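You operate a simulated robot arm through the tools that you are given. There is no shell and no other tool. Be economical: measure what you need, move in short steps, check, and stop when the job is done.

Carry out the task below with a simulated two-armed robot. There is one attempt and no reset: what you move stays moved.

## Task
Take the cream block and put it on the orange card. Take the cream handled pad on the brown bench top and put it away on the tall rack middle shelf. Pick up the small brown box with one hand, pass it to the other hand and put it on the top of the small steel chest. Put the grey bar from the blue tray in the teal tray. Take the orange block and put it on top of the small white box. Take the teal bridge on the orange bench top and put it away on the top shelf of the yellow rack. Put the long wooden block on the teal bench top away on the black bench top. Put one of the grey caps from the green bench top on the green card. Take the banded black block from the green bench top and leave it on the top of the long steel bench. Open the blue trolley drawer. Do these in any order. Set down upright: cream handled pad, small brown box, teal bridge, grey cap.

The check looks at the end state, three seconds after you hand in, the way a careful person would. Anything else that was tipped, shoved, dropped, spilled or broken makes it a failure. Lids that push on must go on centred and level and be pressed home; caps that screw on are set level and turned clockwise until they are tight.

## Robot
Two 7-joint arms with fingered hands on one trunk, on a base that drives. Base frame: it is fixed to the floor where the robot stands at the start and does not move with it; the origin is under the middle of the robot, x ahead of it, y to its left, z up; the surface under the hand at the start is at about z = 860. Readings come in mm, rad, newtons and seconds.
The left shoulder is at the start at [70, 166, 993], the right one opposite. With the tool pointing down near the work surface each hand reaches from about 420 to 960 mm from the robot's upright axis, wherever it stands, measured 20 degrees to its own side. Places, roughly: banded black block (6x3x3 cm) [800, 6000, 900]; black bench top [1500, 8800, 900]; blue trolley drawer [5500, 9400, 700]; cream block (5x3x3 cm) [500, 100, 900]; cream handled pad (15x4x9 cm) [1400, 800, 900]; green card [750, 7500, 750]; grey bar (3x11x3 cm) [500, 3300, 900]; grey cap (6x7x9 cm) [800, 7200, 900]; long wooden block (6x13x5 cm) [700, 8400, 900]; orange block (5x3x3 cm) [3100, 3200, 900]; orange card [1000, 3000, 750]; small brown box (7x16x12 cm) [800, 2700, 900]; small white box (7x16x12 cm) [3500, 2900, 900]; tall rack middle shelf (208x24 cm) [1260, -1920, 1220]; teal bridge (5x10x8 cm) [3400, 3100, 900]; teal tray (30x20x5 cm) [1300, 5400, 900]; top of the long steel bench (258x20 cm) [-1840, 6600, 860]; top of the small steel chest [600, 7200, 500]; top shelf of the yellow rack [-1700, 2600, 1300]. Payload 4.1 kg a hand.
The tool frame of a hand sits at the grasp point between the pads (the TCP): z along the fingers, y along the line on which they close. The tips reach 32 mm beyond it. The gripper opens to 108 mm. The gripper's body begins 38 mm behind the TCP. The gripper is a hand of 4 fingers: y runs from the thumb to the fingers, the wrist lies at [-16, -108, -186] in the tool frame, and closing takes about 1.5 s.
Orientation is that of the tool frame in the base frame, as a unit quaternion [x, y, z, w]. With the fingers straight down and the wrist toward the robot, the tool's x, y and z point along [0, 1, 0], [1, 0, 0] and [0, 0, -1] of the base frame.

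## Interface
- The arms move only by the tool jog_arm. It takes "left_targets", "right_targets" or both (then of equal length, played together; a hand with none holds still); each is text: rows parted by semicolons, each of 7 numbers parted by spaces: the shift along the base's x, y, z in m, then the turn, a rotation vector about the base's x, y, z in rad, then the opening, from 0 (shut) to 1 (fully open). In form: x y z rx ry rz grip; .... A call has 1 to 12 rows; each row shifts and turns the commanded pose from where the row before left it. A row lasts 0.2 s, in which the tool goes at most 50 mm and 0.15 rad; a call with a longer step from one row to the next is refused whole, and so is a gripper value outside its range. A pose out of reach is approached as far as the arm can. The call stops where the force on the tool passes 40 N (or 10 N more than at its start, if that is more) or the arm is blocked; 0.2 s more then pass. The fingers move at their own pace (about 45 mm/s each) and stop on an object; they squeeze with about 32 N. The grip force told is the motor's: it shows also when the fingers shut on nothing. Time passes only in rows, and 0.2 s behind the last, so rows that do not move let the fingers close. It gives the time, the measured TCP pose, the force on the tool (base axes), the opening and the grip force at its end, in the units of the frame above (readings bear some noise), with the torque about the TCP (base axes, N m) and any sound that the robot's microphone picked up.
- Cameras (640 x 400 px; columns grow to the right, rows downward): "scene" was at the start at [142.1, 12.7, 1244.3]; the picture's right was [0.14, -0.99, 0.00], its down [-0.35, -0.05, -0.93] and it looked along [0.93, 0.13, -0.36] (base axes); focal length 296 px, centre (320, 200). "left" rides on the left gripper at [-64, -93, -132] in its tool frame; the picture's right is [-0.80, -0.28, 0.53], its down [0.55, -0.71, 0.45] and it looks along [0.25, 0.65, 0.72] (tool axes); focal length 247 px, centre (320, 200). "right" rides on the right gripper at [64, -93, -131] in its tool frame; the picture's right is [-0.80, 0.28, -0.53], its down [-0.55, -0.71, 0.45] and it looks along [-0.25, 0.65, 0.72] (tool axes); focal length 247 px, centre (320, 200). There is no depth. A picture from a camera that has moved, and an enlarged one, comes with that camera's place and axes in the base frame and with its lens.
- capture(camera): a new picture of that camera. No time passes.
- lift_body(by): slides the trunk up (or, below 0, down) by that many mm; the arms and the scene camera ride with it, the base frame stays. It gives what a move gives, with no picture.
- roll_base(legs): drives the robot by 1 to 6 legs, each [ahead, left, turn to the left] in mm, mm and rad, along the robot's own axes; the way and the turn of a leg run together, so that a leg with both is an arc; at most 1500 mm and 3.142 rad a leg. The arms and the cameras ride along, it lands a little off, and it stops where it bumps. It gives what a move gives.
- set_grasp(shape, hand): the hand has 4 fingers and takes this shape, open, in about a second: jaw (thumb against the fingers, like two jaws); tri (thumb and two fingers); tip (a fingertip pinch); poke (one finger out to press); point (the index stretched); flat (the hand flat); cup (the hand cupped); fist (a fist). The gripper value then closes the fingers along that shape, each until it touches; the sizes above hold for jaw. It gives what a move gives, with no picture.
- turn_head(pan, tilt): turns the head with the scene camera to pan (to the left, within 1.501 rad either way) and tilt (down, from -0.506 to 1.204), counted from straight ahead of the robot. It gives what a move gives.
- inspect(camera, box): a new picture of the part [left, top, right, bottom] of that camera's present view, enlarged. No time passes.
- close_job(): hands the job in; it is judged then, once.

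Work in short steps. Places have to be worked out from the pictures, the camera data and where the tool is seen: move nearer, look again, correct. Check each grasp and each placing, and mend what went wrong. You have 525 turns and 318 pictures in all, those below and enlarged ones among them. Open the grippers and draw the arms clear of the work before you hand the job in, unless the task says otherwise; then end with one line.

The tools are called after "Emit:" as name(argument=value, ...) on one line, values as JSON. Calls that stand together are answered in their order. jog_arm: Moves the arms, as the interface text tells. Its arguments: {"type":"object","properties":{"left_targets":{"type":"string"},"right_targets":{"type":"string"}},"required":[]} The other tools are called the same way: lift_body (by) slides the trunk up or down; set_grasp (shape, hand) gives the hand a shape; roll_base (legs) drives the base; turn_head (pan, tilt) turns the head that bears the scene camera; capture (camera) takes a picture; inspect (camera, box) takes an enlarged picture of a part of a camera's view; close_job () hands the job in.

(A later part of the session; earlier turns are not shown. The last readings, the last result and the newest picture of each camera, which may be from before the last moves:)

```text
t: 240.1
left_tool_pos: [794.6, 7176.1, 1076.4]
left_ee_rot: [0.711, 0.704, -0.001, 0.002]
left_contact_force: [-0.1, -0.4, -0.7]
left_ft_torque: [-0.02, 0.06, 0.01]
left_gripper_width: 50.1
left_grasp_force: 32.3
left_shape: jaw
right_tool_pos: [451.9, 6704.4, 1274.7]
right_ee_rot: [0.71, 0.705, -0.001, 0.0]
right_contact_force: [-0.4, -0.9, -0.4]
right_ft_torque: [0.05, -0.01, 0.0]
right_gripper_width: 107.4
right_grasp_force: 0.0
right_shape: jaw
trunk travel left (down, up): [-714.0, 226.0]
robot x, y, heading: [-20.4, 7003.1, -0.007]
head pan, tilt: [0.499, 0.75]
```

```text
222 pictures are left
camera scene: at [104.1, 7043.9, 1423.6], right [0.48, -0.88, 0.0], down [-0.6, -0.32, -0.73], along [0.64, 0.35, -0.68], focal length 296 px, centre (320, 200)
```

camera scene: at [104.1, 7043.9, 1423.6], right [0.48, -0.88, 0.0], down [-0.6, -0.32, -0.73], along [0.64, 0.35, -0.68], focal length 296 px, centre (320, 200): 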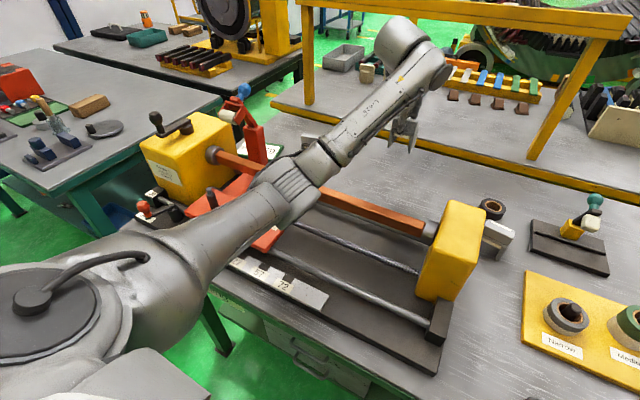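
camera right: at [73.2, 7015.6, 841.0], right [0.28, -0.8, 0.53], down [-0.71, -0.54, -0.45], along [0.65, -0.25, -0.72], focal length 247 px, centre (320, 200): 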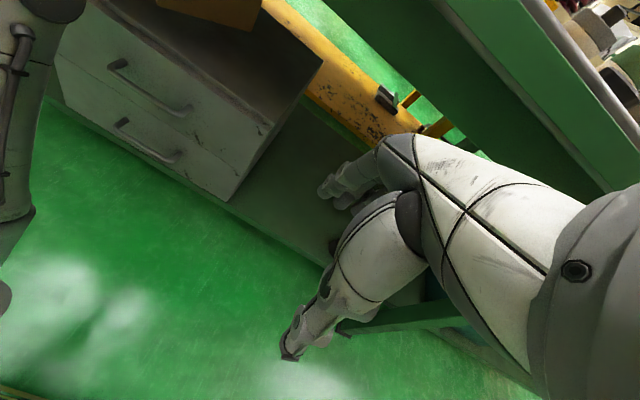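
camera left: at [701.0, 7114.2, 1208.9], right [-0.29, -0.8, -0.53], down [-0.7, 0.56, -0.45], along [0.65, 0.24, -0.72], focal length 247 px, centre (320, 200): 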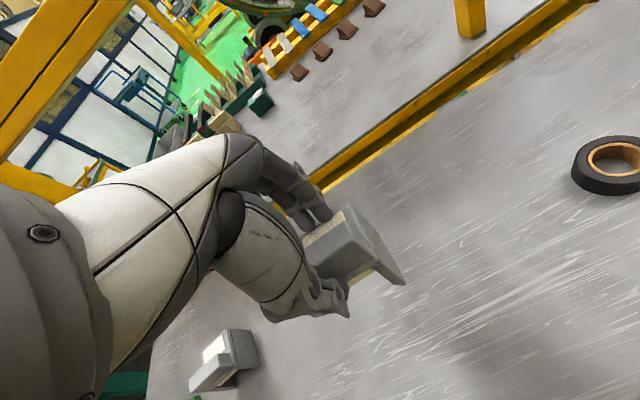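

Cap is held, the rod and the rest are intact. I raise the trunk fully and strafe left to come at the card from beyond the lever.

Emit:
lift_body(by=222)

Emit:
jog_arm(left_targets="-0.04 0 0 0 0 0 0.1;-0.04 0 0 0 0 0 0.1;-0.03 0 0 0 0 0 0.1")

Emit:
roll_base(legs=[[0, 480, 0]])

Emit:
turn_head(pan=0.2, tilt=0.8)

Emit:
capture(camera="scene")

Emit:
capture(camera="left")

```text
t: 242.4
left_tool_pos: [796.5, 7177.8, 1297.6]
left_ee_rot: [0.711, 0.704, -0.001, 0.002]
left_contact_force: [-0.7, 0.3, -0.8]
left_ft_torque: [0.02, -0.03, 0.0]
left_gripper_width: 50.1
left_grasp_force: 32.0
left_shape: jaw
right_tool_pos: [453.9, 6704.2, 1496.0]
right_ee_rot: [0.71, 0.704, 0.0, 0.0]
right_contact_force: [0.8, -0.2, -0.5]
right_ft_torque: [-0.02, 0.02, 0.03]
right_gripper_width: 107.9
right_grasp_force: 0.0
right_shape: jaw
trunk travel left (down, up): [-936.0, 4.0]
robot x, y, heading: [-20.3, 7007.6, -0.004]
head pan, tilt: [0.499, 0.75]
```

```text
t: 243.2
left_tool_pos: [685.7, 7176.8, 1297.5]
left_ee_rot: [0.711, 0.703, 0.0, 0.003]
left_contact_force: [-0.4, 0.4, -1.1]
left_ft_torque: [0.02, -0.03, -0.04]
left_gripper_width: 50.1
left_grasp_force: 32.2
left_shape: jaw
right_tool_pos: [452.1, 6704.2, 1496.6]
right_ee_rot: [0.71, 0.704, 0.0, 0.001]
right_contact_force: [0.1, -0.9, 0.1]
right_ft_torque: [0.02, 0.03, 0.0]
right_gripper_width: 107.8
right_grasp_force: 0.0
right_shape: jaw
trunk travel left (down, up): [-936.0, 4.0]
robot x, y, heading: [-23.0, 7004.9, -0.002]
head pan, tilt: [0.499, 0.75]
```

```text
t: 246.1
left_tool_pos: [687.3, 7655.8, 1297.1]
left_ee_rot: [0.711, 0.703, 0.0, 0.002]
left_contact_force: [-0.7, -0.1, -1.6]
left_ft_torque: [0.03, -0.02, -0.01]
left_gripper_width: 50.2
left_grasp_force: 32.1
left_shape: jaw
right_tool_pos: [454.8, 7183.2, 1496.5]
right_ee_rot: [0.711, 0.703, 0.0, 0.0]
right_contact_force: [0.0, -1.0, -0.2]
right_ft_torque: [0.08, 0.0, -0.01]
right_gripper_width: 107.7
right_grasp_force: 0.1
right_shape: jaw
trunk travel left (down, up): [-936.0, 4.0]
robot x, y, heading: [-17.3, 7485.6, -0.005]
head pan, tilt: [0.499, 0.75]
```

```text
t: 246.9
left_tool_pos: [688.2, 7657.8, 1296.2]
left_ee_rot: [0.711, 0.704, 0.001, 0.001]
left_contact_force: [-0.2, 0.1, -0.1]
left_ft_torque: [0.01, 0.03, 0.01]
left_gripper_width: 50.2
left_grasp_force: 32.1
left_shape: jaw
right_tool_pos: [453.7, 7185.7, 1497.5]
right_ee_rot: [0.711, 0.704, -0.001, 0.0]
right_contact_force: [0.3, 0.3, -0.1]
right_ft_torque: [-0.03, -0.02, -0.06]
right_gripper_width: 107.5
right_grasp_force: 0.0
right_shape: jaw
trunk travel left (down, up): [-936.0, 4.0]
robot x, y, heading: [-18.6, 7485.2, -0.005]
head pan, tilt: [0.201, 0.799]
```

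```text
221 pictures are left
camera scene: at [112.7, 7502.0, 1641.8], right [0.2, -0.98, 0.0], down [-0.7, -0.14, -0.7], along [0.68, 0.14, -0.72], focal length 296 px, centre (320, 200)
```

scene: 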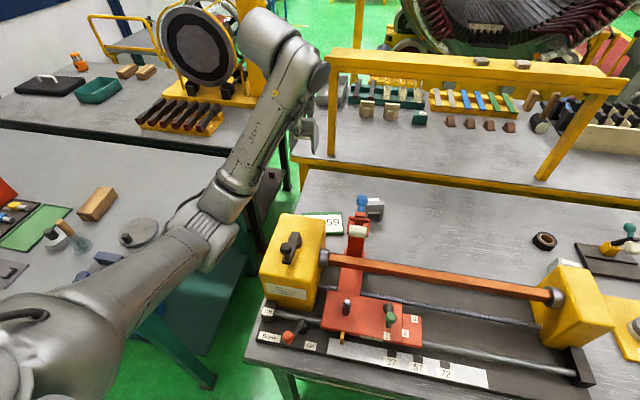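

```text
220 pictures are left
camera left: at [593.5, 7595.8, 1430.3], right [-0.29, -0.8, -0.53], down [-0.7, 0.55, -0.45], along [0.65, 0.24, -0.72], focal length 247 px, centre (320, 200)
```

left: 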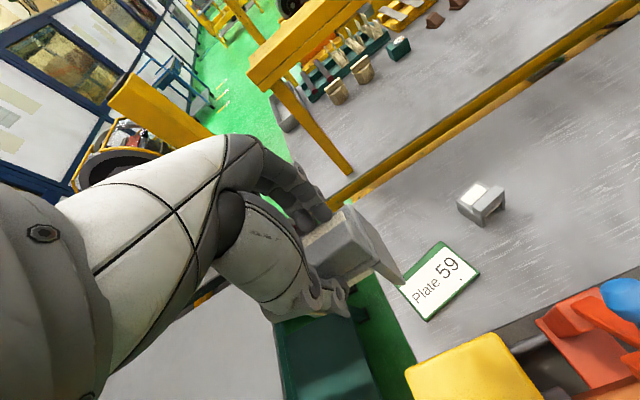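

The card is at ≈[740, 7618]. I move above it and go down in stages.

Emit:
jog_arm(left_targets="0.028 -0.02 0 0 0 0 0.1;0.028 -0.02 0 0 0 0 0.1;0 0 -0.045 0 0 0 0.1;0 0 -0.045 0 0 0 0.1;0 0 -0.045 0 0 0 0.1;0 0 -0.045 0 0 0 0.1;0 0 -0.04 0 0 0 0.1;0 0 -0.04 0 0 0 0.1")

Emit:
capture(camera="left")

Emit:
capture(camera="scene")

```text
t: 248.7
left_tool_pos: [747.1, 7618.3, 1053.3]
left_ee_rot: [0.711, 0.703, 0.006, 0.009]
left_contact_force: [-0.9, 0.3, -0.3]
left_ft_torque: [0.03, 0.05, -0.01]
left_gripper_width: 50.5
left_grasp_force: 31.7
left_shape: jaw
right_tool_pos: [450.5, 7186.6, 1500.6]
right_ee_rot: [0.711, 0.703, 0.0, 0.003]
right_contact_force: [-0.6, -0.4, 0.3]
right_ft_torque: [-0.02, -0.03, -0.02]
right_gripper_width: 107.7
right_grasp_force: 0.0
right_shape: jaw
trunk travel left (down, up): [-936.0, 4.0]
robot x, y, heading: [-15.5, 7485.9, -0.0]
head pan, tilt: [0.201, 0.799]
```

```text
219 pictures are left
camera left: at [649.8, 7556.2, 1184.7], right [-0.28, -0.8, -0.54], down [-0.69, 0.56, -0.47], along [0.67, 0.24, -0.7], focal length 247 px, centre (320, 200)
```

left: 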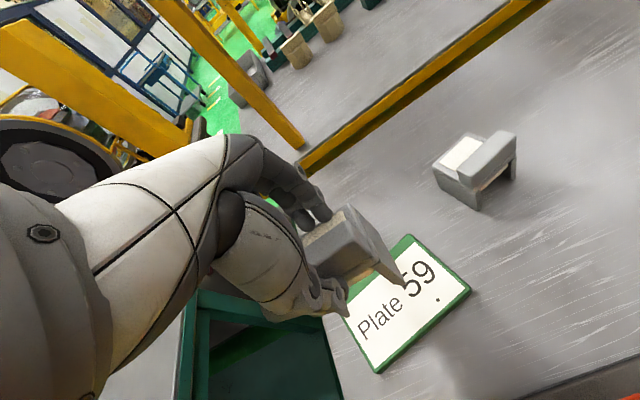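

```text
218 pictures are left
camera scene: at [108.8, 7502.2, 1645.4], right [0.2, -0.98, 0.0], down [-0.7, -0.14, -0.7], along [0.69, 0.14, -0.72], focal length 296 px, centre (320, 200)
```

scene: 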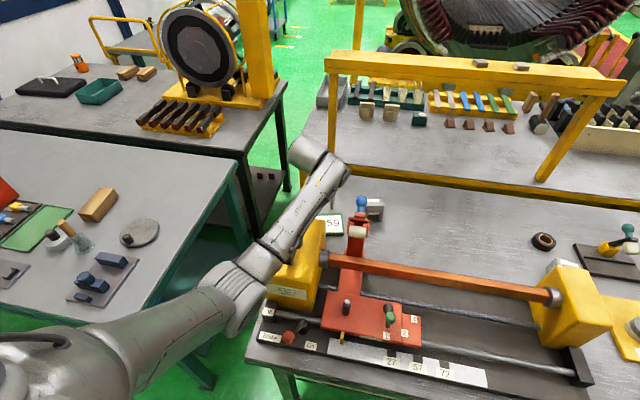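

The forearm has come onto the motor's knob; I go back up at once. I'll instead come with the wrist turned to the left side, from a more leftward stance.

Emit:
jog_arm(left_targets="0 0 0.03 0 0 0 0.1;0 0 0.045 0 0 0 0.1;0 0 0.045 0 0 0 0.1;0 0 0.045 0 0 0 0.1;0 0 0.045 0 0 0 0.1;-0.03 0 0.03 0 0 0 0.1;-0.04 0 0 0 0 0 0.1")

Emit:
inspect(camera="scene", box=[220, 160, 440, 340])

Emit:
roll_base(legs=[[0, 220, 0]])

Emit:
jog_arm(left_targets="0 0 0 0 0 -0.143 0.1;0 0 0 0 0 -0.143 0.1;0 0 0 0 0 -0.143 0.1;0 0 0 0 0 -0.143 0.1;0 0 0 0 0 -0.143 0.1;0 0 0 0 0 -0.143 0.1;0 0 0 0 0 -0.143 0.1;0 0 0 0 0 -0.143 0.1;0 0 0 0 0 -0.143 0.1;0 0 0 0 0 -0.143 0.1;0 0 0 0 0 -0.141 0.1")

```text
t: 250.3
left_tool_pos: [671.6, 7616.9, 1278.3]
left_ee_rot: [0.711, 0.703, 0.0, 0.002]
left_contact_force: [-0.3, 0.3, -1.0]
left_ft_torque: [0.04, 0.04, 0.01]
left_gripper_width: 37.3
left_grasp_force: 32.4
left_shape: jaw
right_tool_pos: [451.4, 7184.6, 1497.9]
right_ee_rot: [0.711, 0.704, 0.0, 0.0]
right_contact_force: [0.4, 0.2, 0.0]
right_ft_torque: [-0.01, -0.02, -0.02]
right_gripper_width: 107.7
right_grasp_force: 0.1
right_shape: jaw
trunk travel left (down, up): [-936.0, 4.0]
robot x, y, heading: [-16.2, 7487.4, -0.001]
head pan, tilt: [0.201, 0.799]
```

```text
2.22 times, centred on (330, 250) of scene
camera zoom: at [110.3, 7501.9, 1642.0], right [0.2, -0.98, 0.0], down [-0.7, -0.14, -0.7], along [0.68, 0.14, -0.72], focal length 658 px, centre (298, 89)
```

zoom: 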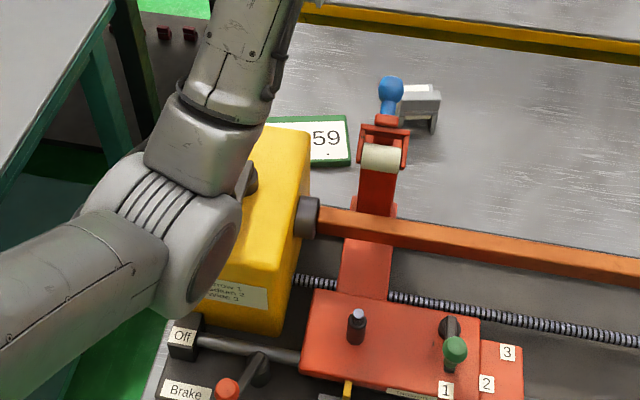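

```text
t: 252.0
left_tool_pos: [674.9, 7833.2, 1279.2]
left_ee_rot: [0.711, 0.704, 0.0, 0.001]
left_contact_force: [0.4, 0.1, -0.4]
left_ft_torque: [0.03, 0.08, -0.01]
left_gripper_width: 37.2
left_grasp_force: 32.0
left_shape: jaw
right_tool_pos: [455.5, 7399.7, 1494.9]
right_ee_rot: [0.711, 0.704, 0.001, -0.001]
right_contact_force: [-0.9, -0.2, 0.6]
right_ft_torque: [0.03, 0.0, 0.02]
right_gripper_width: 107.5
right_grasp_force: 0.0
right_shape: jaw
trunk travel left (down, up): [-936.0, 4.0]
robot x, y, heading: [-18.1, 7703.9, -0.007]
head pan, tilt: [0.201, 0.799]
```

```text
t: 254.4
left_tool_pos: [674.3, 7835.2, 1276.6]
left_ee_rot: [1.0, -0.006, -0.002, 0.002]
left_contact_force: [0.1, -0.1, -0.6]
left_ft_torque: [-0.01, -0.01, -0.04]
left_gripper_width: 37.1
left_grasp_force: 31.9
left_shape: jaw
right_tool_pos: [455.3, 7403.1, 1496.6]
right_ee_rot: [0.711, 0.703, -0.001, 0.001]
right_contact_force: [0.4, 0.2, 0.4]
right_ft_torque: [-0.04, -0.01, 0.04]
right_gripper_width: 107.7
right_grasp_force: 0.1
right_shape: jaw
trunk travel left (down, up): [-936.0, 4.0]
robot x, y, heading: [-18.2, 7707.1, -0.0]
head pan, tilt: [0.201, 0.799]
```

The grip width fell to 37 mm — the cap shifted in the hand. I look.

Emit:
inspect(camera="left", box=[220, 160, 440, 340])

Emit:
capture(camera="scene")

```text
2.22 times, centred on (330, 250) of left
camera zoom: at [612.2, 7930.2, 1410.5], right [-0.8, 0.29, -0.53], down [0.56, 0.7, -0.45], along [0.24, -0.65, -0.72], focal length 549 px, centre (298, 89)
```

zoom: 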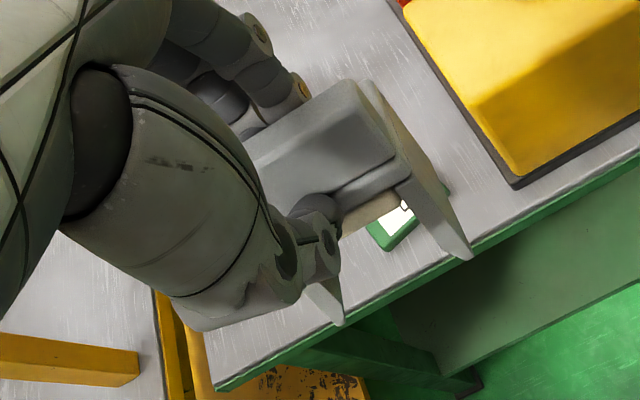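

```text
215 pictures are left
camera scene: at [113.9, 7719.9, 1641.7], right [0.2, -0.98, 0.0], down [-0.7, -0.14, -0.7], along [0.68, 0.14, -0.72], focal length 296 px, centre (320, 200)
```

scene: 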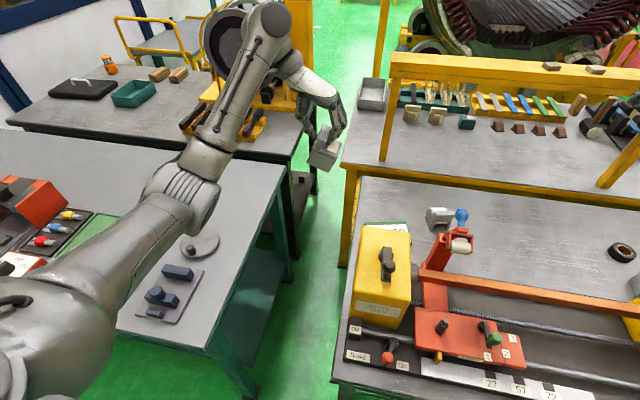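

The cap still hangs nearly upright. I move it over the card and lower with the trunk first.

Emit:
jog_arm(left_targets="0.013 -0.043 0 0 0 0 0.1;0.013 -0.043 0 0 0 0 0.1;0.013 -0.043 0 0 0 0 0.1;0.013 -0.043 0 0 0 0 0.1;0.013 -0.044 0 0 0 0 0.1")

Emit:
lift_body(by=-120)

Emit:
capture(camera="left")

Emit:
capture(camera="scene")

```text
t: 255.6
left_tool_pos: [740.6, 7616.5, 1277.4]
left_ee_rot: [1.0, -0.005, -0.002, 0.0]
left_contact_force: [-0.3, 0.2, -0.2]
left_ft_torque: [0.07, -0.01, 0.0]
left_gripper_width: 37.3
left_grasp_force: 32.2
left_shape: jaw
right_tool_pos: [456.5, 7400.4, 1495.9]
right_ee_rot: [0.71, 0.704, 0.0, -0.001]
right_contact_force: [-0.5, 0.0, -0.3]
right_ft_torque: [0.03, 0.01, 0.05]
right_gripper_width: 107.6
right_grasp_force: 0.1
right_shape: jaw
trunk travel left (down, up): [-936.0, 4.0]
robot x, y, heading: [-15.3, 7703.5, -0.002]
head pan, tilt: [0.201, 0.799]
```

```text
t: 257.1
left_tool_pos: [739.2, 7620.9, 1158.1]
left_ee_rot: [1.0, -0.006, -0.002, 0.0]
left_contact_force: [-0.6, 0.1, -0.3]
left_ft_torque: [0.01, 0.03, -0.01]
left_gripper_width: 37.2
left_grasp_force: 31.3
left_shape: jaw
right_tool_pos: [454.8, 7403.6, 1375.5]
right_ee_rot: [0.711, 0.703, 0.0, 0.001]
right_contact_force: [0.9, -0.2, -0.1]
right_ft_torque: [0.02, 0.01, 0.04]
right_gripper_width: 107.8
right_grasp_force: 0.0
right_shape: jaw
trunk travel left (down, up): [-816.0, 124.0]
robot x, y, heading: [-15.4, 7704.8, -0.001]
head pan, tilt: [0.201, 0.799]
```

```text
214 pictures are left
camera left: at [676.3, 7714.3, 1291.4], right [-0.8, 0.29, -0.53], down [0.55, 0.7, -0.45], along [0.24, -0.65, -0.72], focal length 247 px, centre (320, 200)
```

left: 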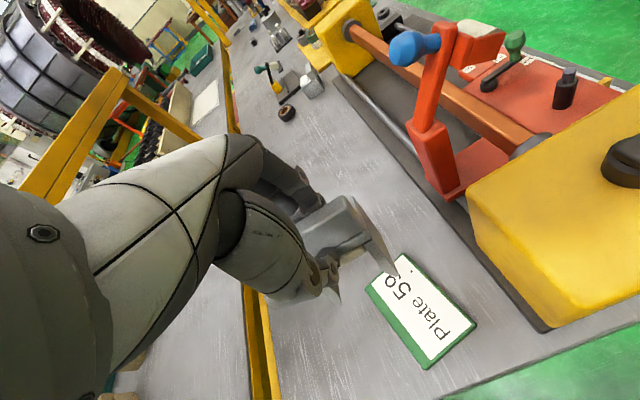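

```text
213 pictures are left
camera scene: at [113.1, 7720.4, 1521.8], right [0.2, -0.98, 0.0], down [-0.7, -0.14, -0.7], along [0.68, 0.14, -0.72], focal length 296 px, centre (320, 200)
```

scene: 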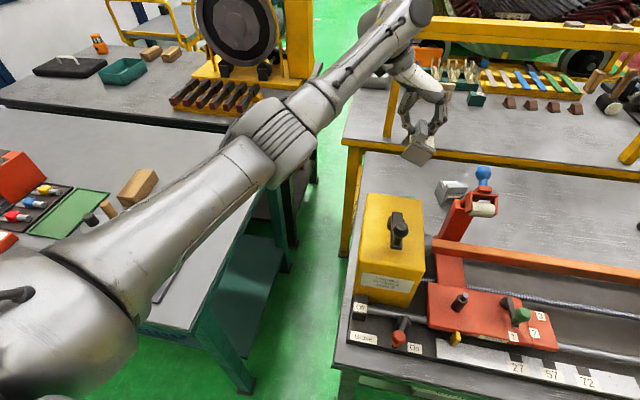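

Emit:
inspect(camera="scene", box=[360, 40, 500, 240])

Emit:
inspect(camera="left", box=[260, 170, 480, 380])

```text
2.00 times, centred on (430, 140) of scene
camera zoom: at [113.1, 7720.4, 1521.8], right [0.2, -0.98, 0.0], down [-0.7, -0.14, -0.7], along [0.68, 0.14, -0.72], focal length 592 px, centre (100, 320)
```

zoom: 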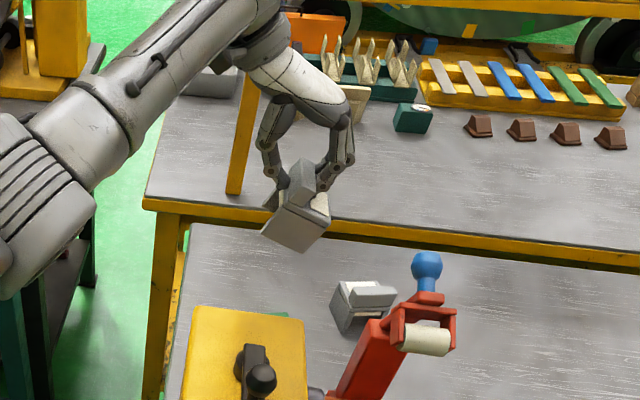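

```text
1.90 times, centred on (370, 275) of left
camera zoom: at [676.3, 7714.3, 1291.4], right [-0.8, 0.29, -0.53], down [0.55, 0.7, -0.45], along [0.24, -0.65, -0.72], focal length 470 px, centre (225, 57)
```

zoom: 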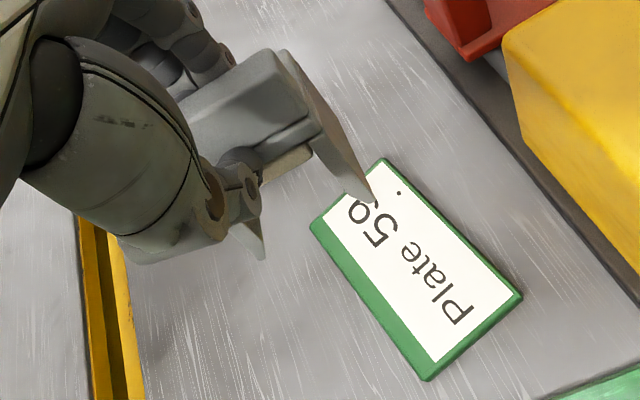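

The cap is tilted about 19° in the hand (legs leaning to +y). I rotate the hand −0.33 rad about x to bring it upright.

Emit:
jog_arm(left_targets="0 0 0 -0.11 0 0 0.1;0 0 0 -0.11 0 0 0.1;0 0 0 -0.11 0 0 0.1")

Emit:
inspect(camera="scene", box=[360, 40, 500, 240])

Emit:
inspect(camera="left", box=[260, 170, 480, 380])

```text
t: 257.9
left_tool_pos: [740.9, 7620.4, 1158.3]
left_ee_rot: [0.986, -0.006, -0.001, 0.166]
left_contact_force: [0.6, -0.8, -0.8]
left_ft_torque: [-0.01, -0.02, -0.02]
left_gripper_width: 36.9
left_grasp_force: 32.0
left_shape: jaw
right_tool_pos: [456.2, 7403.5, 1375.9]
right_ee_rot: [0.711, 0.704, -0.001, 0.002]
right_contact_force: [0.6, -0.1, 0.2]
right_ft_torque: [-0.02, 0.01, -0.01]
right_gripper_width: 107.6
right_grasp_force: 0.2
right_shape: jaw
trunk travel left (down, up): [-816.0, 124.0]
robot x, y, heading: [-15.9, 7703.9, 0.003]
head pan, tilt: [0.201, 0.799]
```

```text
2.00 times, centred on (430, 140) of scene
camera zoom: at [113.5, 7720.1, 1521.8], right [0.2, -0.98, 0.0], down [-0.7, -0.14, -0.7], along [0.68, 0.14, -0.72], focal length 592 px, centre (100, 320)
```

zoom: 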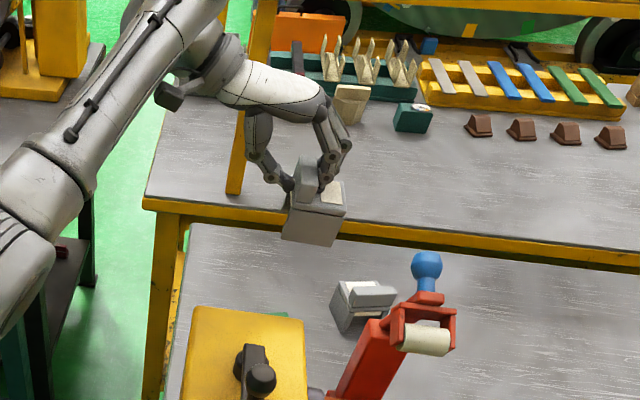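

```text
1.90 times, centred on (370, 275) of left
camera zoom: at [676.7, 7751.8, 1253.5], right [-0.8, 0.1, -0.6], down [0.55, 0.51, -0.65], along [0.24, -0.85, -0.47], focal length 470 px, centre (225, 57)
```

zoom: 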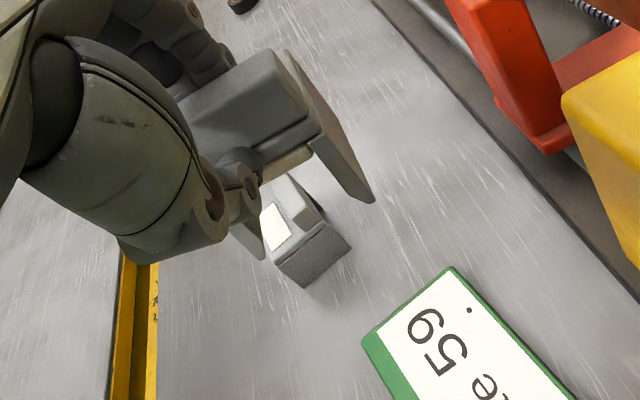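

Cap looks upright now (its centre ≈ [743, 7582], bottom ≈ 93 mm below the TCP). I shift +36 mm in y and lower towards the card.

Emit:
jog_arm(left_targets="-0.003 0.036 0 0 0 0 0.1;0 0 -0.04 0 0 0 0.1;0 0 -0.04 0 0 0 0.1;0 0 -0.04 0 0 0 0.1;0 0 -0.03 0 0 0 0.1")

Emit:
inspect(camera="scene", box=[340, 100, 480, 240])

Emit:
inspect(camera="left", box=[260, 170, 480, 380])

```text
t: 259.1
left_tool_pos: [736.4, 7655.0, 1007.4]
left_ee_rot: [0.986, -0.005, -0.002, 0.166]
left_contact_force: [0.5, 0.0, -1.7]
left_ft_torque: [0.06, -0.03, -0.04]
left_gripper_width: 37.2
left_grasp_force: 32.3
left_shape: jaw
right_tool_pos: [455.6, 7402.9, 1376.1]
right_ee_rot: [0.711, 0.703, -0.001, 0.001]
right_contact_force: [-0.4, -0.4, -0.1]
right_ft_torque: [-0.03, 0.05, 0.01]
right_gripper_width: 107.5
right_grasp_force: 0.0
right_shape: jaw
trunk travel left (down, up): [-816.0, 124.0]
robot x, y, heading: [-12.7, 7704.9, -0.007]
head pan, tilt: [0.201, 0.799]
```

```text
2.86 times, centred on (410, 170) of scene
camera zoom: at [114.1, 7719.4, 1521.7], right [0.2, -0.98, 0.0], down [-0.7, -0.14, -0.7], along [0.68, 0.14, -0.72], focal length 846 px, centre (63, 286)
```

zoom: 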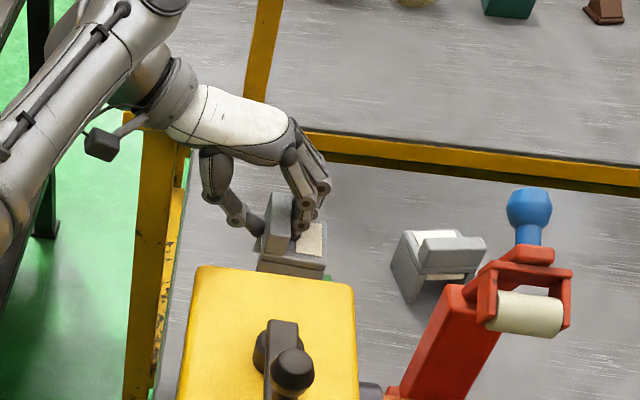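

```text
1.90 times, centred on (370, 275) of left
camera zoom: at [673.4, 7786.5, 1102.4], right [-0.8, 0.1, -0.59], down [0.55, 0.52, -0.65], along [0.24, -0.85, -0.47], focal length 470 px, centre (225, 57)
```

zoom: 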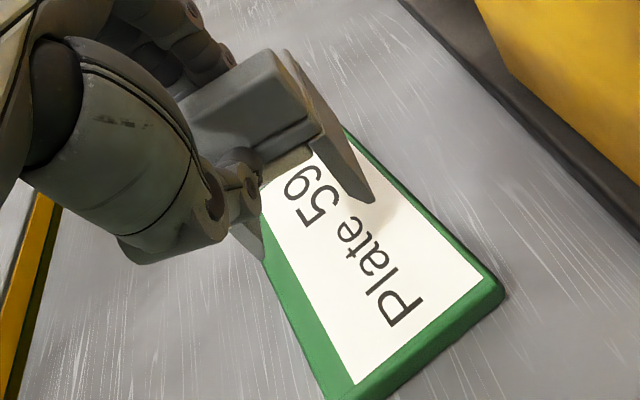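

Legs will land inside the card. I nudge −5 mm in x and lower in small steps.

Emit:
jog_arm(left_targets="-0.005 0.004 -0.015 0 0 0 0.1;0 0 -0.01 0 0 0 0.1;0 0 -0.005 0 0 0 0.1;0 0 0 0 0 0 0.1")

Emit:
inspect(camera="left", box=[260, 170, 480, 380])

```text
t: 260.1
left_tool_pos: [731.9, 7660.1, 977.7]
left_ee_rot: [0.986, -0.005, -0.001, 0.164]
left_contact_force: [0.5, 0.7, -1.7]
left_ft_torque: [0.03, -0.04, -0.03]
left_gripper_width: 37.1
left_grasp_force: 32.3
left_shape: jaw
right_tool_pos: [456.2, 7404.1, 1375.8]
right_ee_rot: [0.711, 0.703, -0.001, 0.0]
right_contact_force: [-0.2, 0.0, -0.4]
right_ft_torque: [0.02, -0.02, -0.01]
right_gripper_width: 107.4
right_grasp_force: 0.0
right_shape: jaw
trunk travel left (down, up): [-816.0, 124.0]
robot x, y, heading: [-14.0, 7703.9, 0.003]
head pan, tilt: [0.201, 0.799]
```

```text
1.90 times, centred on (370, 275) of left
camera zoom: at [668.2, 7791.5, 1073.4], right [-0.8, 0.1, -0.59], down [0.55, 0.52, -0.65], along [0.24, -0.85, -0.47], focal length 470 px, centre (225, 57)
```

zoom: 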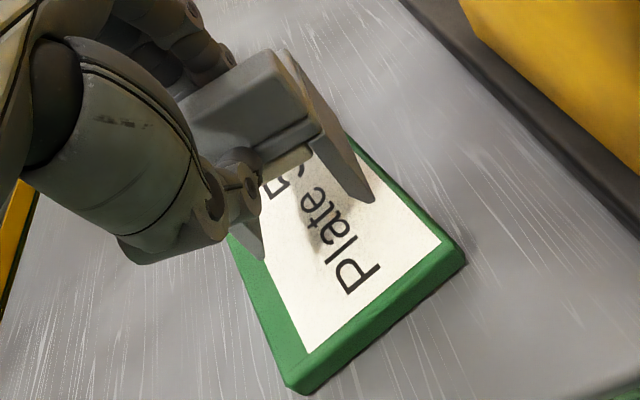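

Emit:
jog_arm(left_targets="0 0 -0.004 0 0 0 0.1;0 0 -0.004 0 0 0 0.1;0 0 -0.003 0 0 0 0.1;0 0 0 0 0 0 0.1")

```text
t: 261.1
left_tool_pos: [731.0, 7659.4, 965.9]
left_ee_rot: [0.986, -0.005, -0.001, 0.165]
left_contact_force: [-0.4, -0.3, -1.4]
left_ft_torque: [0.04, 0.01, -0.01]
left_gripper_width: 37.2
left_grasp_force: 31.9
left_shape: jaw
right_tool_pos: [456.1, 7403.5, 1376.5]
right_ee_rot: [0.711, 0.703, -0.001, 0.001]
right_contact_force: [-0.1, -0.2, 0.2]
right_ft_torque: [-0.01, 0.01, -0.02]
right_gripper_width: 108.0
right_grasp_force: 0.0
right_shape: jaw
trunk travel left (down, up): [-816.0, 124.0]
robot x, y, heading: [-14.4, 7703.3, -0.004]
head pan, tilt: [0.201, 0.799]
```

Emit:
jog_arm(left_targets="0 0 -0.004 0 0 0 0.1;0 0 -0.003 0 0 0 0.1;0 0 -0.003 0 0 0 0.1;0 0 0 0 0 0 0.1")

Emit:
inspect(camera="left", box=[260, 170, 480, 380])

```text
t: 262.1
left_tool_pos: [732.0, 7660.1, 955.5]
left_ee_rot: [0.986, -0.005, -0.001, 0.166]
left_contact_force: [0.2, 0.3, 0.4]
left_ft_torque: [0.03, 0.02, 0.01]
left_gripper_width: 36.9
left_grasp_force: 31.3
left_shape: jaw
right_tool_pos: [454.2, 7403.8, 1376.7]
right_ee_rot: [0.711, 0.703, -0.001, 0.0]
right_contact_force: [-0.3, 0.8, -0.7]
right_ft_torque: [0.02, 0.0, 0.03]
right_gripper_width: 107.6
right_grasp_force: 0.1
right_shape: jaw
trunk travel left (down, up): [-816.0, 124.0]
robot x, y, heading: [-19.0, 7707.1, -0.003]
head pan, tilt: [0.201, 0.799]
```

```text
1.90 times, centred on (370, 275) of left
camera zoom: at [668.5, 7791.5, 1052.9], right [-0.8, 0.1, -0.59], down [0.55, 0.52, -0.65], along [0.24, -0.85, -0.47], focal length 470 px, centre (225, 57)
```

zoom: 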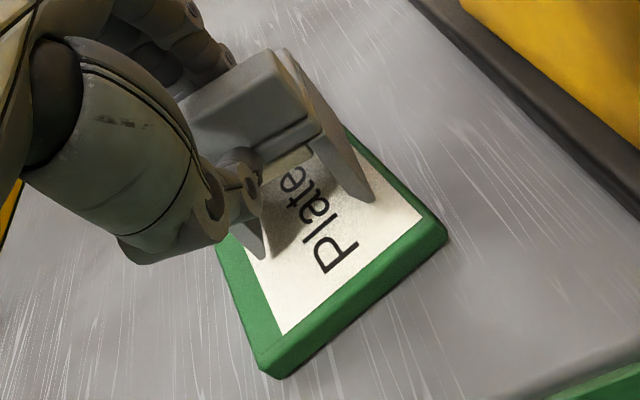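

Emit:
jog_arm(left_targets="0 0 -0.003 0 0 0 0.1;0 0 -0.002 0 0 0 0.1;0 0 0 0 0 0 0.1")

Emit:
inspect(camera="scene", box=[340, 100, 480, 240])

```text
t: 262.9
left_tool_pos: [732.0, 7660.4, 953.1]
left_ee_rot: [0.986, -0.005, 0.0, 0.165]
left_contact_force: [0.9, 1.6, 10.8]
left_ft_torque: [-0.49, 0.19, 0.06]
left_gripper_width: 36.7
left_grasp_force: 31.3
left_shape: jaw
right_tool_pos: [453.9, 7404.1, 1375.9]
right_ee_rot: [0.711, 0.704, 0.0, 0.001]
right_contact_force: [1.1, -0.4, -0.3]
right_ft_torque: [0.04, -0.01, -0.02]
right_gripper_width: 107.8
right_grasp_force: 0.0
right_shape: jaw
trunk travel left (down, up): [-816.0, 124.0]
robot x, y, heading: [-12.8, 7703.2, -0.003]
head pan, tilt: [0.201, 0.799]
```

```text
2.86 times, centred on (410, 170) of scene
camera zoom: at [111.7, 7720.5, 1522.0], right [0.2, -0.98, 0.0], down [-0.7, -0.14, -0.7], along [0.68, 0.14, -0.72], focal length 846 px, centre (63, 286)
```

zoom: 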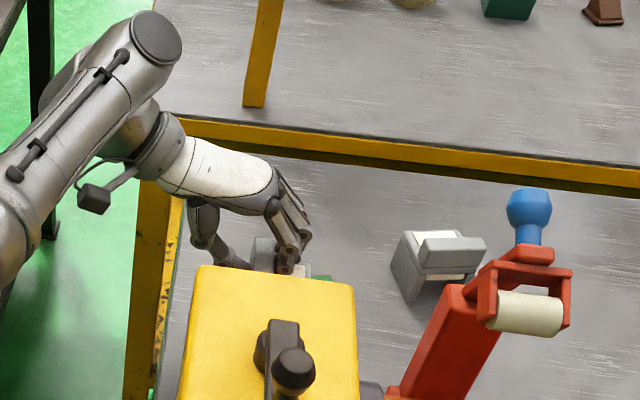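

Contact firm. I open gently and retreat along the finger axis.

Emit:
jog_arm(left_targets="0 0 0.001 0 0 0 0.25;0 0 0 0 0 0 0.35;0 0 0 0 0 0 0.45;0 0 0 0 0 0 0.55;0 0 0 0 0 0 0.6;0 0 0 0 0 0 0.6;0 0 0 0 0 0 0.6")

Emit:
inspect(camera="left", box=[240, 150, 480, 380])

```text
t: 264.5
left_tool_pos: [732.3, 7660.1, 952.2]
left_ee_rot: [0.986, -0.006, -0.002, 0.165]
left_contact_force: [-0.2, 0.6, 0.3]
left_ft_torque: [0.01, -0.01, -0.02]
left_gripper_width: 64.6
left_grasp_force: 0.1
left_shape: jaw
right_tool_pos: [455.3, 7403.3, 1376.1]
right_ee_rot: [0.711, 0.704, -0.001, 0.001]
right_contact_force: [-0.3, 0.0, 0.1]
right_ft_torque: [0.02, -0.06, -0.01]
right_gripper_width: 107.6
right_grasp_force: 0.1
right_shape: jaw
trunk travel left (down, up): [-816.0, 124.0]
robot x, y, heading: [-20.6, 7706.4, -0.001]
head pan, tilt: [0.201, 0.799]
```

```text
1.74 times, centred on (360, 265) of left
camera zoom: at [668.4, 7791.6, 1048.6], right [-0.8, 0.1, -0.59], down [0.55, 0.52, -0.65], along [0.24, -0.85, -0.47], focal length 430 px, centre (250, 87)
```

zoom: 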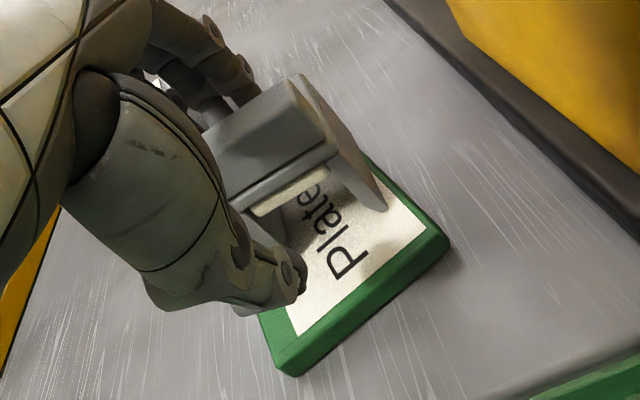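

Cap stands on the card, fingers are free of it. I retract.

Emit:
jog_arm(left_targets="0 0.007 0.02 0 0 0 0.7;0 0.014 0.04 0 0 0 0.8;0 0.014 0.045 0 0 0 0.8;0 0.014 0.045 0 0 0 0.8;0 0.014 0.045 0 0 0 0.8")

Emit:
capture(camera="left")

Emit:
inspect(camera="scene", box=[340, 100, 480, 240])

```text
t: 265.7
left_tool_pos: [730.2, 7724.3, 1147.7]
left_ee_rot: [0.986, -0.005, -0.001, 0.165]
left_contact_force: [-0.5, -0.4, -0.5]
left_ft_torque: [-0.03, -0.03, 0.01]
left_gripper_width: 85.8
left_grasp_force: 0.0
left_shape: jaw
right_tool_pos: [454.1, 7404.1, 1376.6]
right_ee_rot: [0.711, 0.703, 0.0, 0.002]
right_contact_force: [0.7, 0.2, 0.7]
right_ft_torque: [-0.02, -0.02, 0.02]
right_gripper_width: 107.6
right_grasp_force: 0.1
right_shape: jaw
trunk travel left (down, up): [-816.0, 124.0]
robot x, y, heading: [-14.4, 7704.6, -0.005]
head pan, tilt: [0.201, 0.799]
```

```text
202 pictures are left
camera left: at [667.5, 7855.6, 1244.2], right [-0.8, 0.1, -0.59], down [0.55, 0.52, -0.65], along [0.24, -0.85, -0.47], focal length 247 px, centre (320, 200)
```

left: 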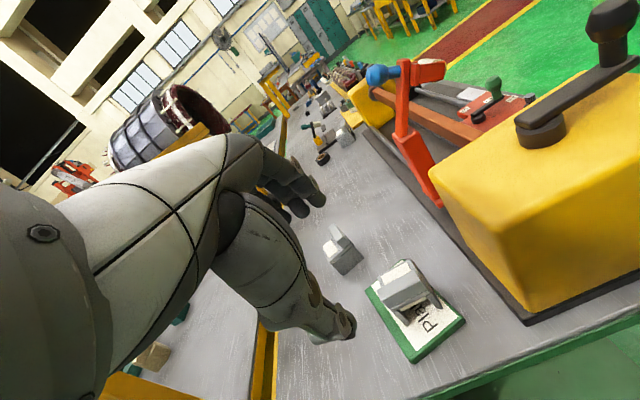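

```text
2.86 times, centred on (410, 170) of scene
camera zoom: at [112.4, 7720.5, 1521.8], right [0.2, -0.98, 0.0], down [-0.7, -0.14, -0.7], along [0.68, 0.14, -0.72], focal length 846 px, centre (63, 286)
```

zoom: 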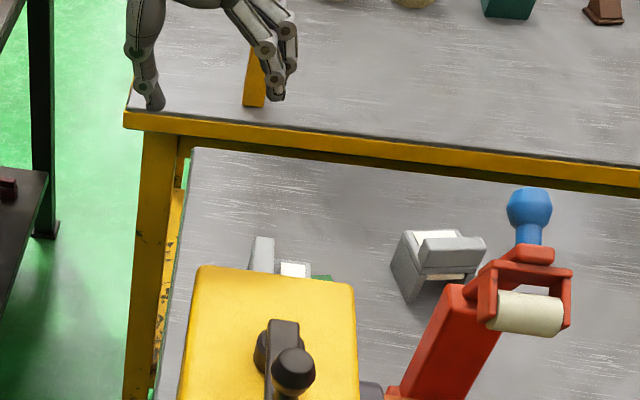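

Cap stands on the green card. Next the wooden block on the teal bench (~[650, 8405]). I straighten the left hand and strafe left.

Emit:
jog_arm(left_targets="-0.03 0 0.03 0.11 0 0 1;-0.03 0 0.03 0.11 0 0 1;-0.03 0 0.03 0.11 0 0 1")

Emit:
roll_base(legs=[[0, 480, 0]])

Emit:
capture(camera="scene")

```text
t: 266.5
left_tool_pos: [639.7, 7721.6, 1237.6]
left_ee_rot: [1.0, -0.005, -0.002, 0.0]
left_contact_force: [-0.1, 0.3, 0.3]
left_ft_torque: [-0.01, 0.01, 0.02]
left_gripper_width: 107.9
left_grasp_force: 0.0
left_shape: jaw
right_tool_pos: [454.7, 7402.8, 1376.6]
right_ee_rot: [0.711, 0.703, 0.0, 0.0]
right_contact_force: [-0.7, 0.8, -0.3]
right_ft_torque: [-0.04, -0.02, 0.02]
right_gripper_width: 107.9
right_grasp_force: 0.1
right_shape: jaw
trunk travel left (down, up): [-816.0, 124.0]
robot x, y, heading: [-16.6, 7705.8, 0.001]
head pan, tilt: [0.201, 0.799]
```

```text
t: 269.3
left_tool_pos: [641.6, 8204.1, 1238.7]
left_ee_rot: [1.0, -0.005, -0.002, 0.001]
left_contact_force: [0.3, -0.8, -0.6]
left_ft_torque: [-0.02, 0.06, 0.02]
left_gripper_width: 107.6
left_grasp_force: 0.0
left_shape: jaw
right_tool_pos: [455.2, 7885.6, 1376.8]
right_ee_rot: [0.711, 0.703, 0.0, 0.0]
right_contact_force: [0.4, 0.8, 0.8]
right_ft_torque: [-0.02, 0.01, 0.01]
right_gripper_width: 107.7
right_grasp_force: 0.2
right_shape: jaw
trunk travel left (down, up): [-816.0, 124.0]
robot x, y, heading: [-16.4, 8187.1, -0.001]
head pan, tilt: [0.201, 0.799]
```

```text
200 pictures are left
camera scene: at [114.8, 8202.2, 1521.8], right [0.2, -0.98, 0.0], down [-0.7, -0.14, -0.7], along [0.68, 0.14, -0.72], focal length 296 px, centre (320, 200)
```

scene: 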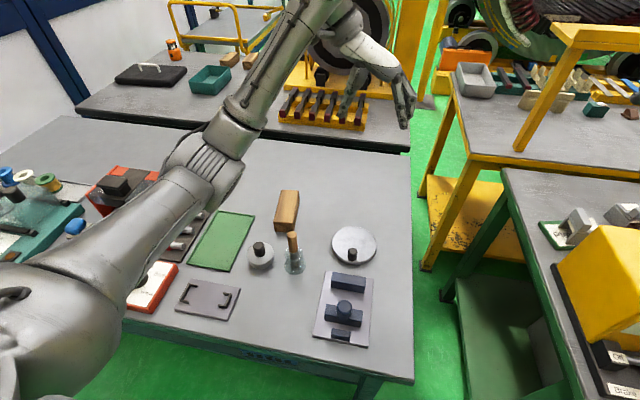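

The wooden block is at ≈[637, 8401], long along x — the left hand's present yaw suits. The black bench isn't reachable from here, so I'll carry it round. I move above it.

Emit:
jog_arm(left_targets="0 0.04 -0.02 0 0 0 1;0 0.04 -0.02 0 0 0 1;0 0.04 -0.02 0 0 0 1;0 0.04 -0.02 0 0 0 1;0 0.037 -0.02 0 0 0 1")

Emit:
capture(camera="left")

Emit:
inspect(camera="scene", box=[200, 140, 400, 280])

```text
t: 270.5
left_tool_pos: [643.5, 8403.9, 1137.8]
left_ee_rot: [1.0, -0.005, -0.002, 0.001]
left_contact_force: [0.2, 0.1, 0.5]
left_ft_torque: [-0.04, 0.0, -0.01]
left_gripper_width: 107.6
left_grasp_force: 0.0
left_shape: jaw
right_tool_pos: [455.6, 7888.9, 1376.8]
right_ee_rot: [0.711, 0.703, -0.002, 0.001]
right_contact_force: [0.0, 0.5, 0.2]
right_ft_torque: [-0.06, -0.01, 0.01]
right_gripper_width: 107.5
right_grasp_force: 0.1
right_shape: jaw
trunk travel left (down, up): [-816.0, 124.0]
robot x, y, heading: [-16.1, 8187.3, -0.013]
head pan, tilt: [0.201, 0.799]
```

```text
199 pictures are left
camera left: at [579.0, 8498.2, 1270.8], right [-0.8, 0.29, -0.53], down [0.56, 0.7, -0.45], along [0.24, -0.65, -0.72], focal length 247 px, centre (320, 200)
```

left: 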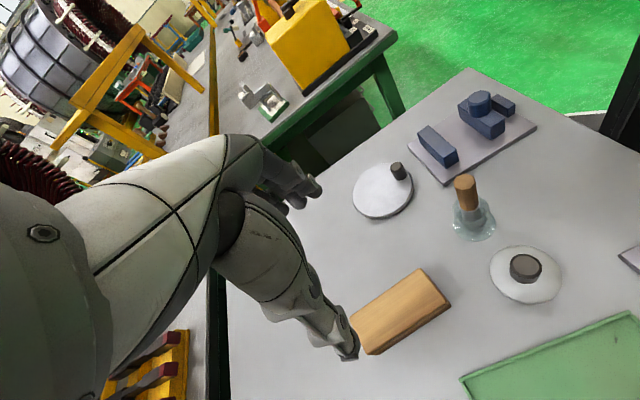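

```text
2.86 times, centred on (300, 210) of scene
camera zoom: at [114.7, 8205.2, 1521.8], right [0.2, -0.98, 0.0], down [-0.7, -0.14, -0.7], along [0.68, 0.14, -0.72], focal length 846 px, centre (377, 171)
```

zoom: 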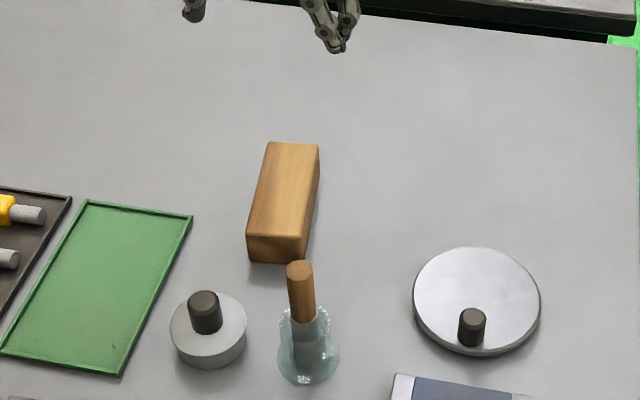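

Refined: centre [650, 8411], yaw ≈ +0.15. Align, descend and grip.

Emit:
jog_arm(left_targets="0.007 0.007 -0.035 0 0 0.075 1;0 0 -0.045 0 0 0.075 1;0 0 -0.045 0 0 0 1;0 0 -0.045 0 0 0 1;0 0 -0.04 0 0 0 1;0 0 -0.012 0 0 0 1;0 0 0 0 0 0 0.6;0 0 0 0 0 0 0.3;0 0 0 0 0 0 0.2;0 0 0 0 0 0 0.2;0 0 0 0 0 0 0.2;0 0 0 0 0 0 0.2")

Emit:
capture(camera="left")

```text
t: 273.1
left_tool_pos: [649.5, 8409.6, 916.4]
left_ee_rot: [0.998, 0.07, -0.003, 0.001]
left_contact_force: [-0.2, 0.5, -0.1]
left_ft_torque: [-0.02, -0.02, -0.01]
left_gripper_width: 49.4
left_grasp_force: 31.6
left_shape: jaw
right_tool_pos: [456.2, 7886.8, 1375.6]
right_ee_rot: [0.71, 0.704, -0.001, 0.002]
right_contact_force: [-0.3, 0.2, -0.4]
right_ft_torque: [0.02, 0.0, 0.0]
right_gripper_width: 107.8
right_grasp_force: 0.0
right_shape: jaw
trunk travel left (down, up): [-816.0, 124.0]
robot x, y, heading: [-13.7, 8187.5, -0.004]
head pan, tilt: [0.201, 0.799]
```

```text
197 pictures are left
camera left: at [572.7, 8494.0, 1049.3], right [-0.83, 0.17, -0.53], down [0.44, 0.77, -0.45], along [0.33, -0.61, -0.72], focal length 247 px, centre (320, 200)
```

left: 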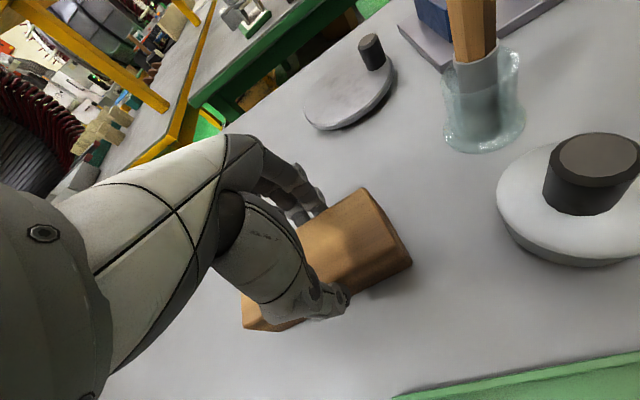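

Gripped. I lift it and back away from the bench, then head for the banded black block near y≈6000.

Emit:
jog_arm(left_targets="0 0 0.04 0 0 0 0.2;0 0 0.045 0 0 0 0.2;0 0 0.045 0 0 0 0.2;0 0 0.045 0 0 0 0.2;0 0 0.045 0 0 0 0.2")

Emit:
roll_base(legs=[[-350, 0, 0], [0, -1450, 0], [0, -680, 0]])

Emit:
turn_head(pan=0.0, tilt=0.6)

Emit:
capture(camera="scene")

```text
t: 274.3
left_tool_pos: [648.7, 8410.6, 1138.3]
left_ee_rot: [0.998, 0.07, -0.003, 0.001]
left_contact_force: [0.0, -0.6, -2.8]
left_ft_torque: [0.02, 0.01, -0.02]
left_gripper_width: 49.3
left_grasp_force: 32.5
left_shape: jaw
right_tool_pos: [455.8, 7886.6, 1375.6]
right_ee_rot: [0.711, 0.703, -0.001, 0.001]
right_contact_force: [-0.5, -0.2, -0.3]
right_ft_torque: [-0.01, 0.02, 0.0]
right_gripper_width: 107.8
right_grasp_force: 0.1
right_shape: jaw
trunk travel left (down, up): [-816.0, 124.0]
robot x, y, heading: [-15.2, 8191.7, -0.01]
head pan, tilt: [0.201, 0.799]
```

```text
t: 286.8
left_tool_pos: [305.7, 6286.2, 1137.1]
left_ee_rot: [0.997, 0.074, -0.003, 0.001]
left_contact_force: [-0.8, 0.0, -1.6]
left_ft_torque: [0.02, 0.05, 0.0]
left_gripper_width: 49.3
left_grasp_force: 31.9
left_shape: jaw
right_tool_pos: [117.8, 5762.9, 1377.0]
right_ee_rot: [0.707, 0.707, -0.001, 0.001]
right_contact_force: [-0.4, 0.2, 0.8]
right_ft_torque: [0.02, 0.0, 0.02]
right_gripper_width: 107.5
right_grasp_force: 0.2
right_shape: jaw
trunk travel left (down, up): [-816.0, 124.0]
robot x, y, heading: [-355.3, 6060.5, -0.0]
head pan, tilt: [0.201, 0.799]
```

```text
t: 287.5
left_tool_pos: [304.9, 6286.3, 1137.0]
left_ee_rot: [0.997, 0.075, -0.002, 0.001]
left_contact_force: [-0.3, 0.0, -2.8]
left_ft_torque: [0.02, 0.04, -0.03]
left_gripper_width: 49.2
left_grasp_force: 32.3
left_shape: jaw
right_tool_pos: [118.2, 5760.1, 1376.1]
right_ee_rot: [0.707, 0.707, -0.001, 0.001]
right_contact_force: [-0.1, -0.5, 0.9]
right_ft_torque: [0.01, 0.02, -0.01]
right_gripper_width: 107.8
right_grasp_force: 0.0
right_shape: jaw
trunk travel left (down, up): [-816.0, 124.0]
robot x, y, heading: [-358.8, 6062.8, 0.003]
head pan, tilt: [0.0, 0.6]
```

```text
196 pictures are left
camera scene: at [-217.9, 6058.1, 1538.6], right [0.01, -1.0, 0.0], down [-0.57, 0.0, -0.82], along [0.82, 0.01, -0.57], focal length 296 px, centre (320, 200)
```

scene: 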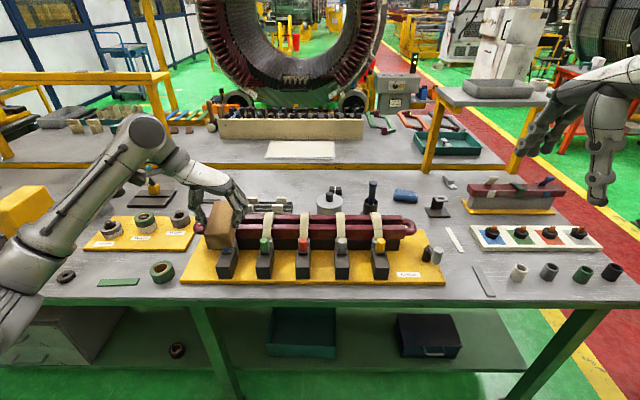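

Emit:
inspect(camera="scene", box=[200, 160, 460, 290])

Emit:
inspect(camera="scene", box=[400, 160, 640, 290])

```text
2.46 times, centred on (330, 225) of scene
camera zoom: at [-217.9, 6058.1, 1538.6], right [0.01, -1.0, 0.0], down [-0.57, 0.0, -0.82], along [0.82, 0.01, -0.57], focal length 729 px, centre (295, 138)
```

zoom: 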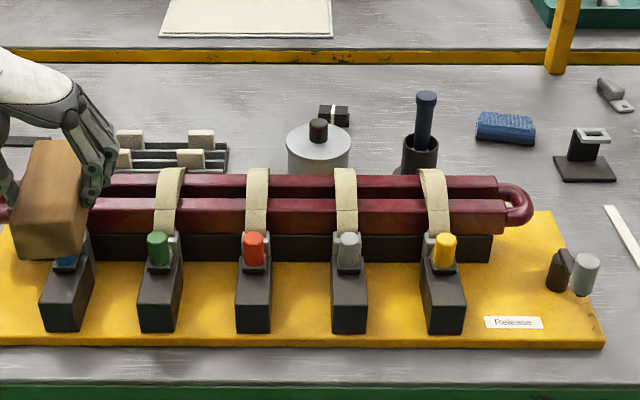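

```text
2.67 times, centred on (520, 225) of scene
camera zoom: at [-217.9, 6058.1, 1538.6], right [0.01, -1.0, 0.0], down [-0.57, 0.0, -0.82], along [0.82, 0.01, -0.57], focal length 790 px, centre (-213, 133)
```

zoom: 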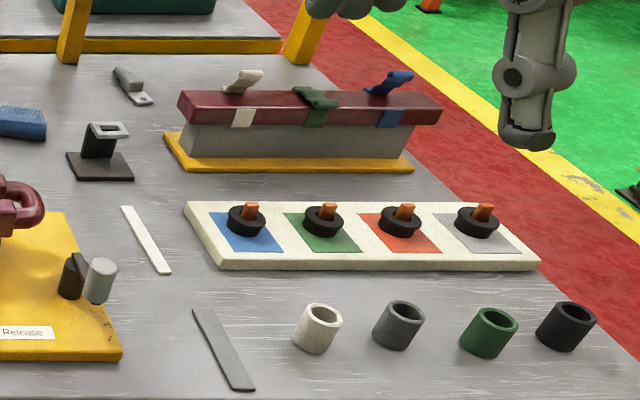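

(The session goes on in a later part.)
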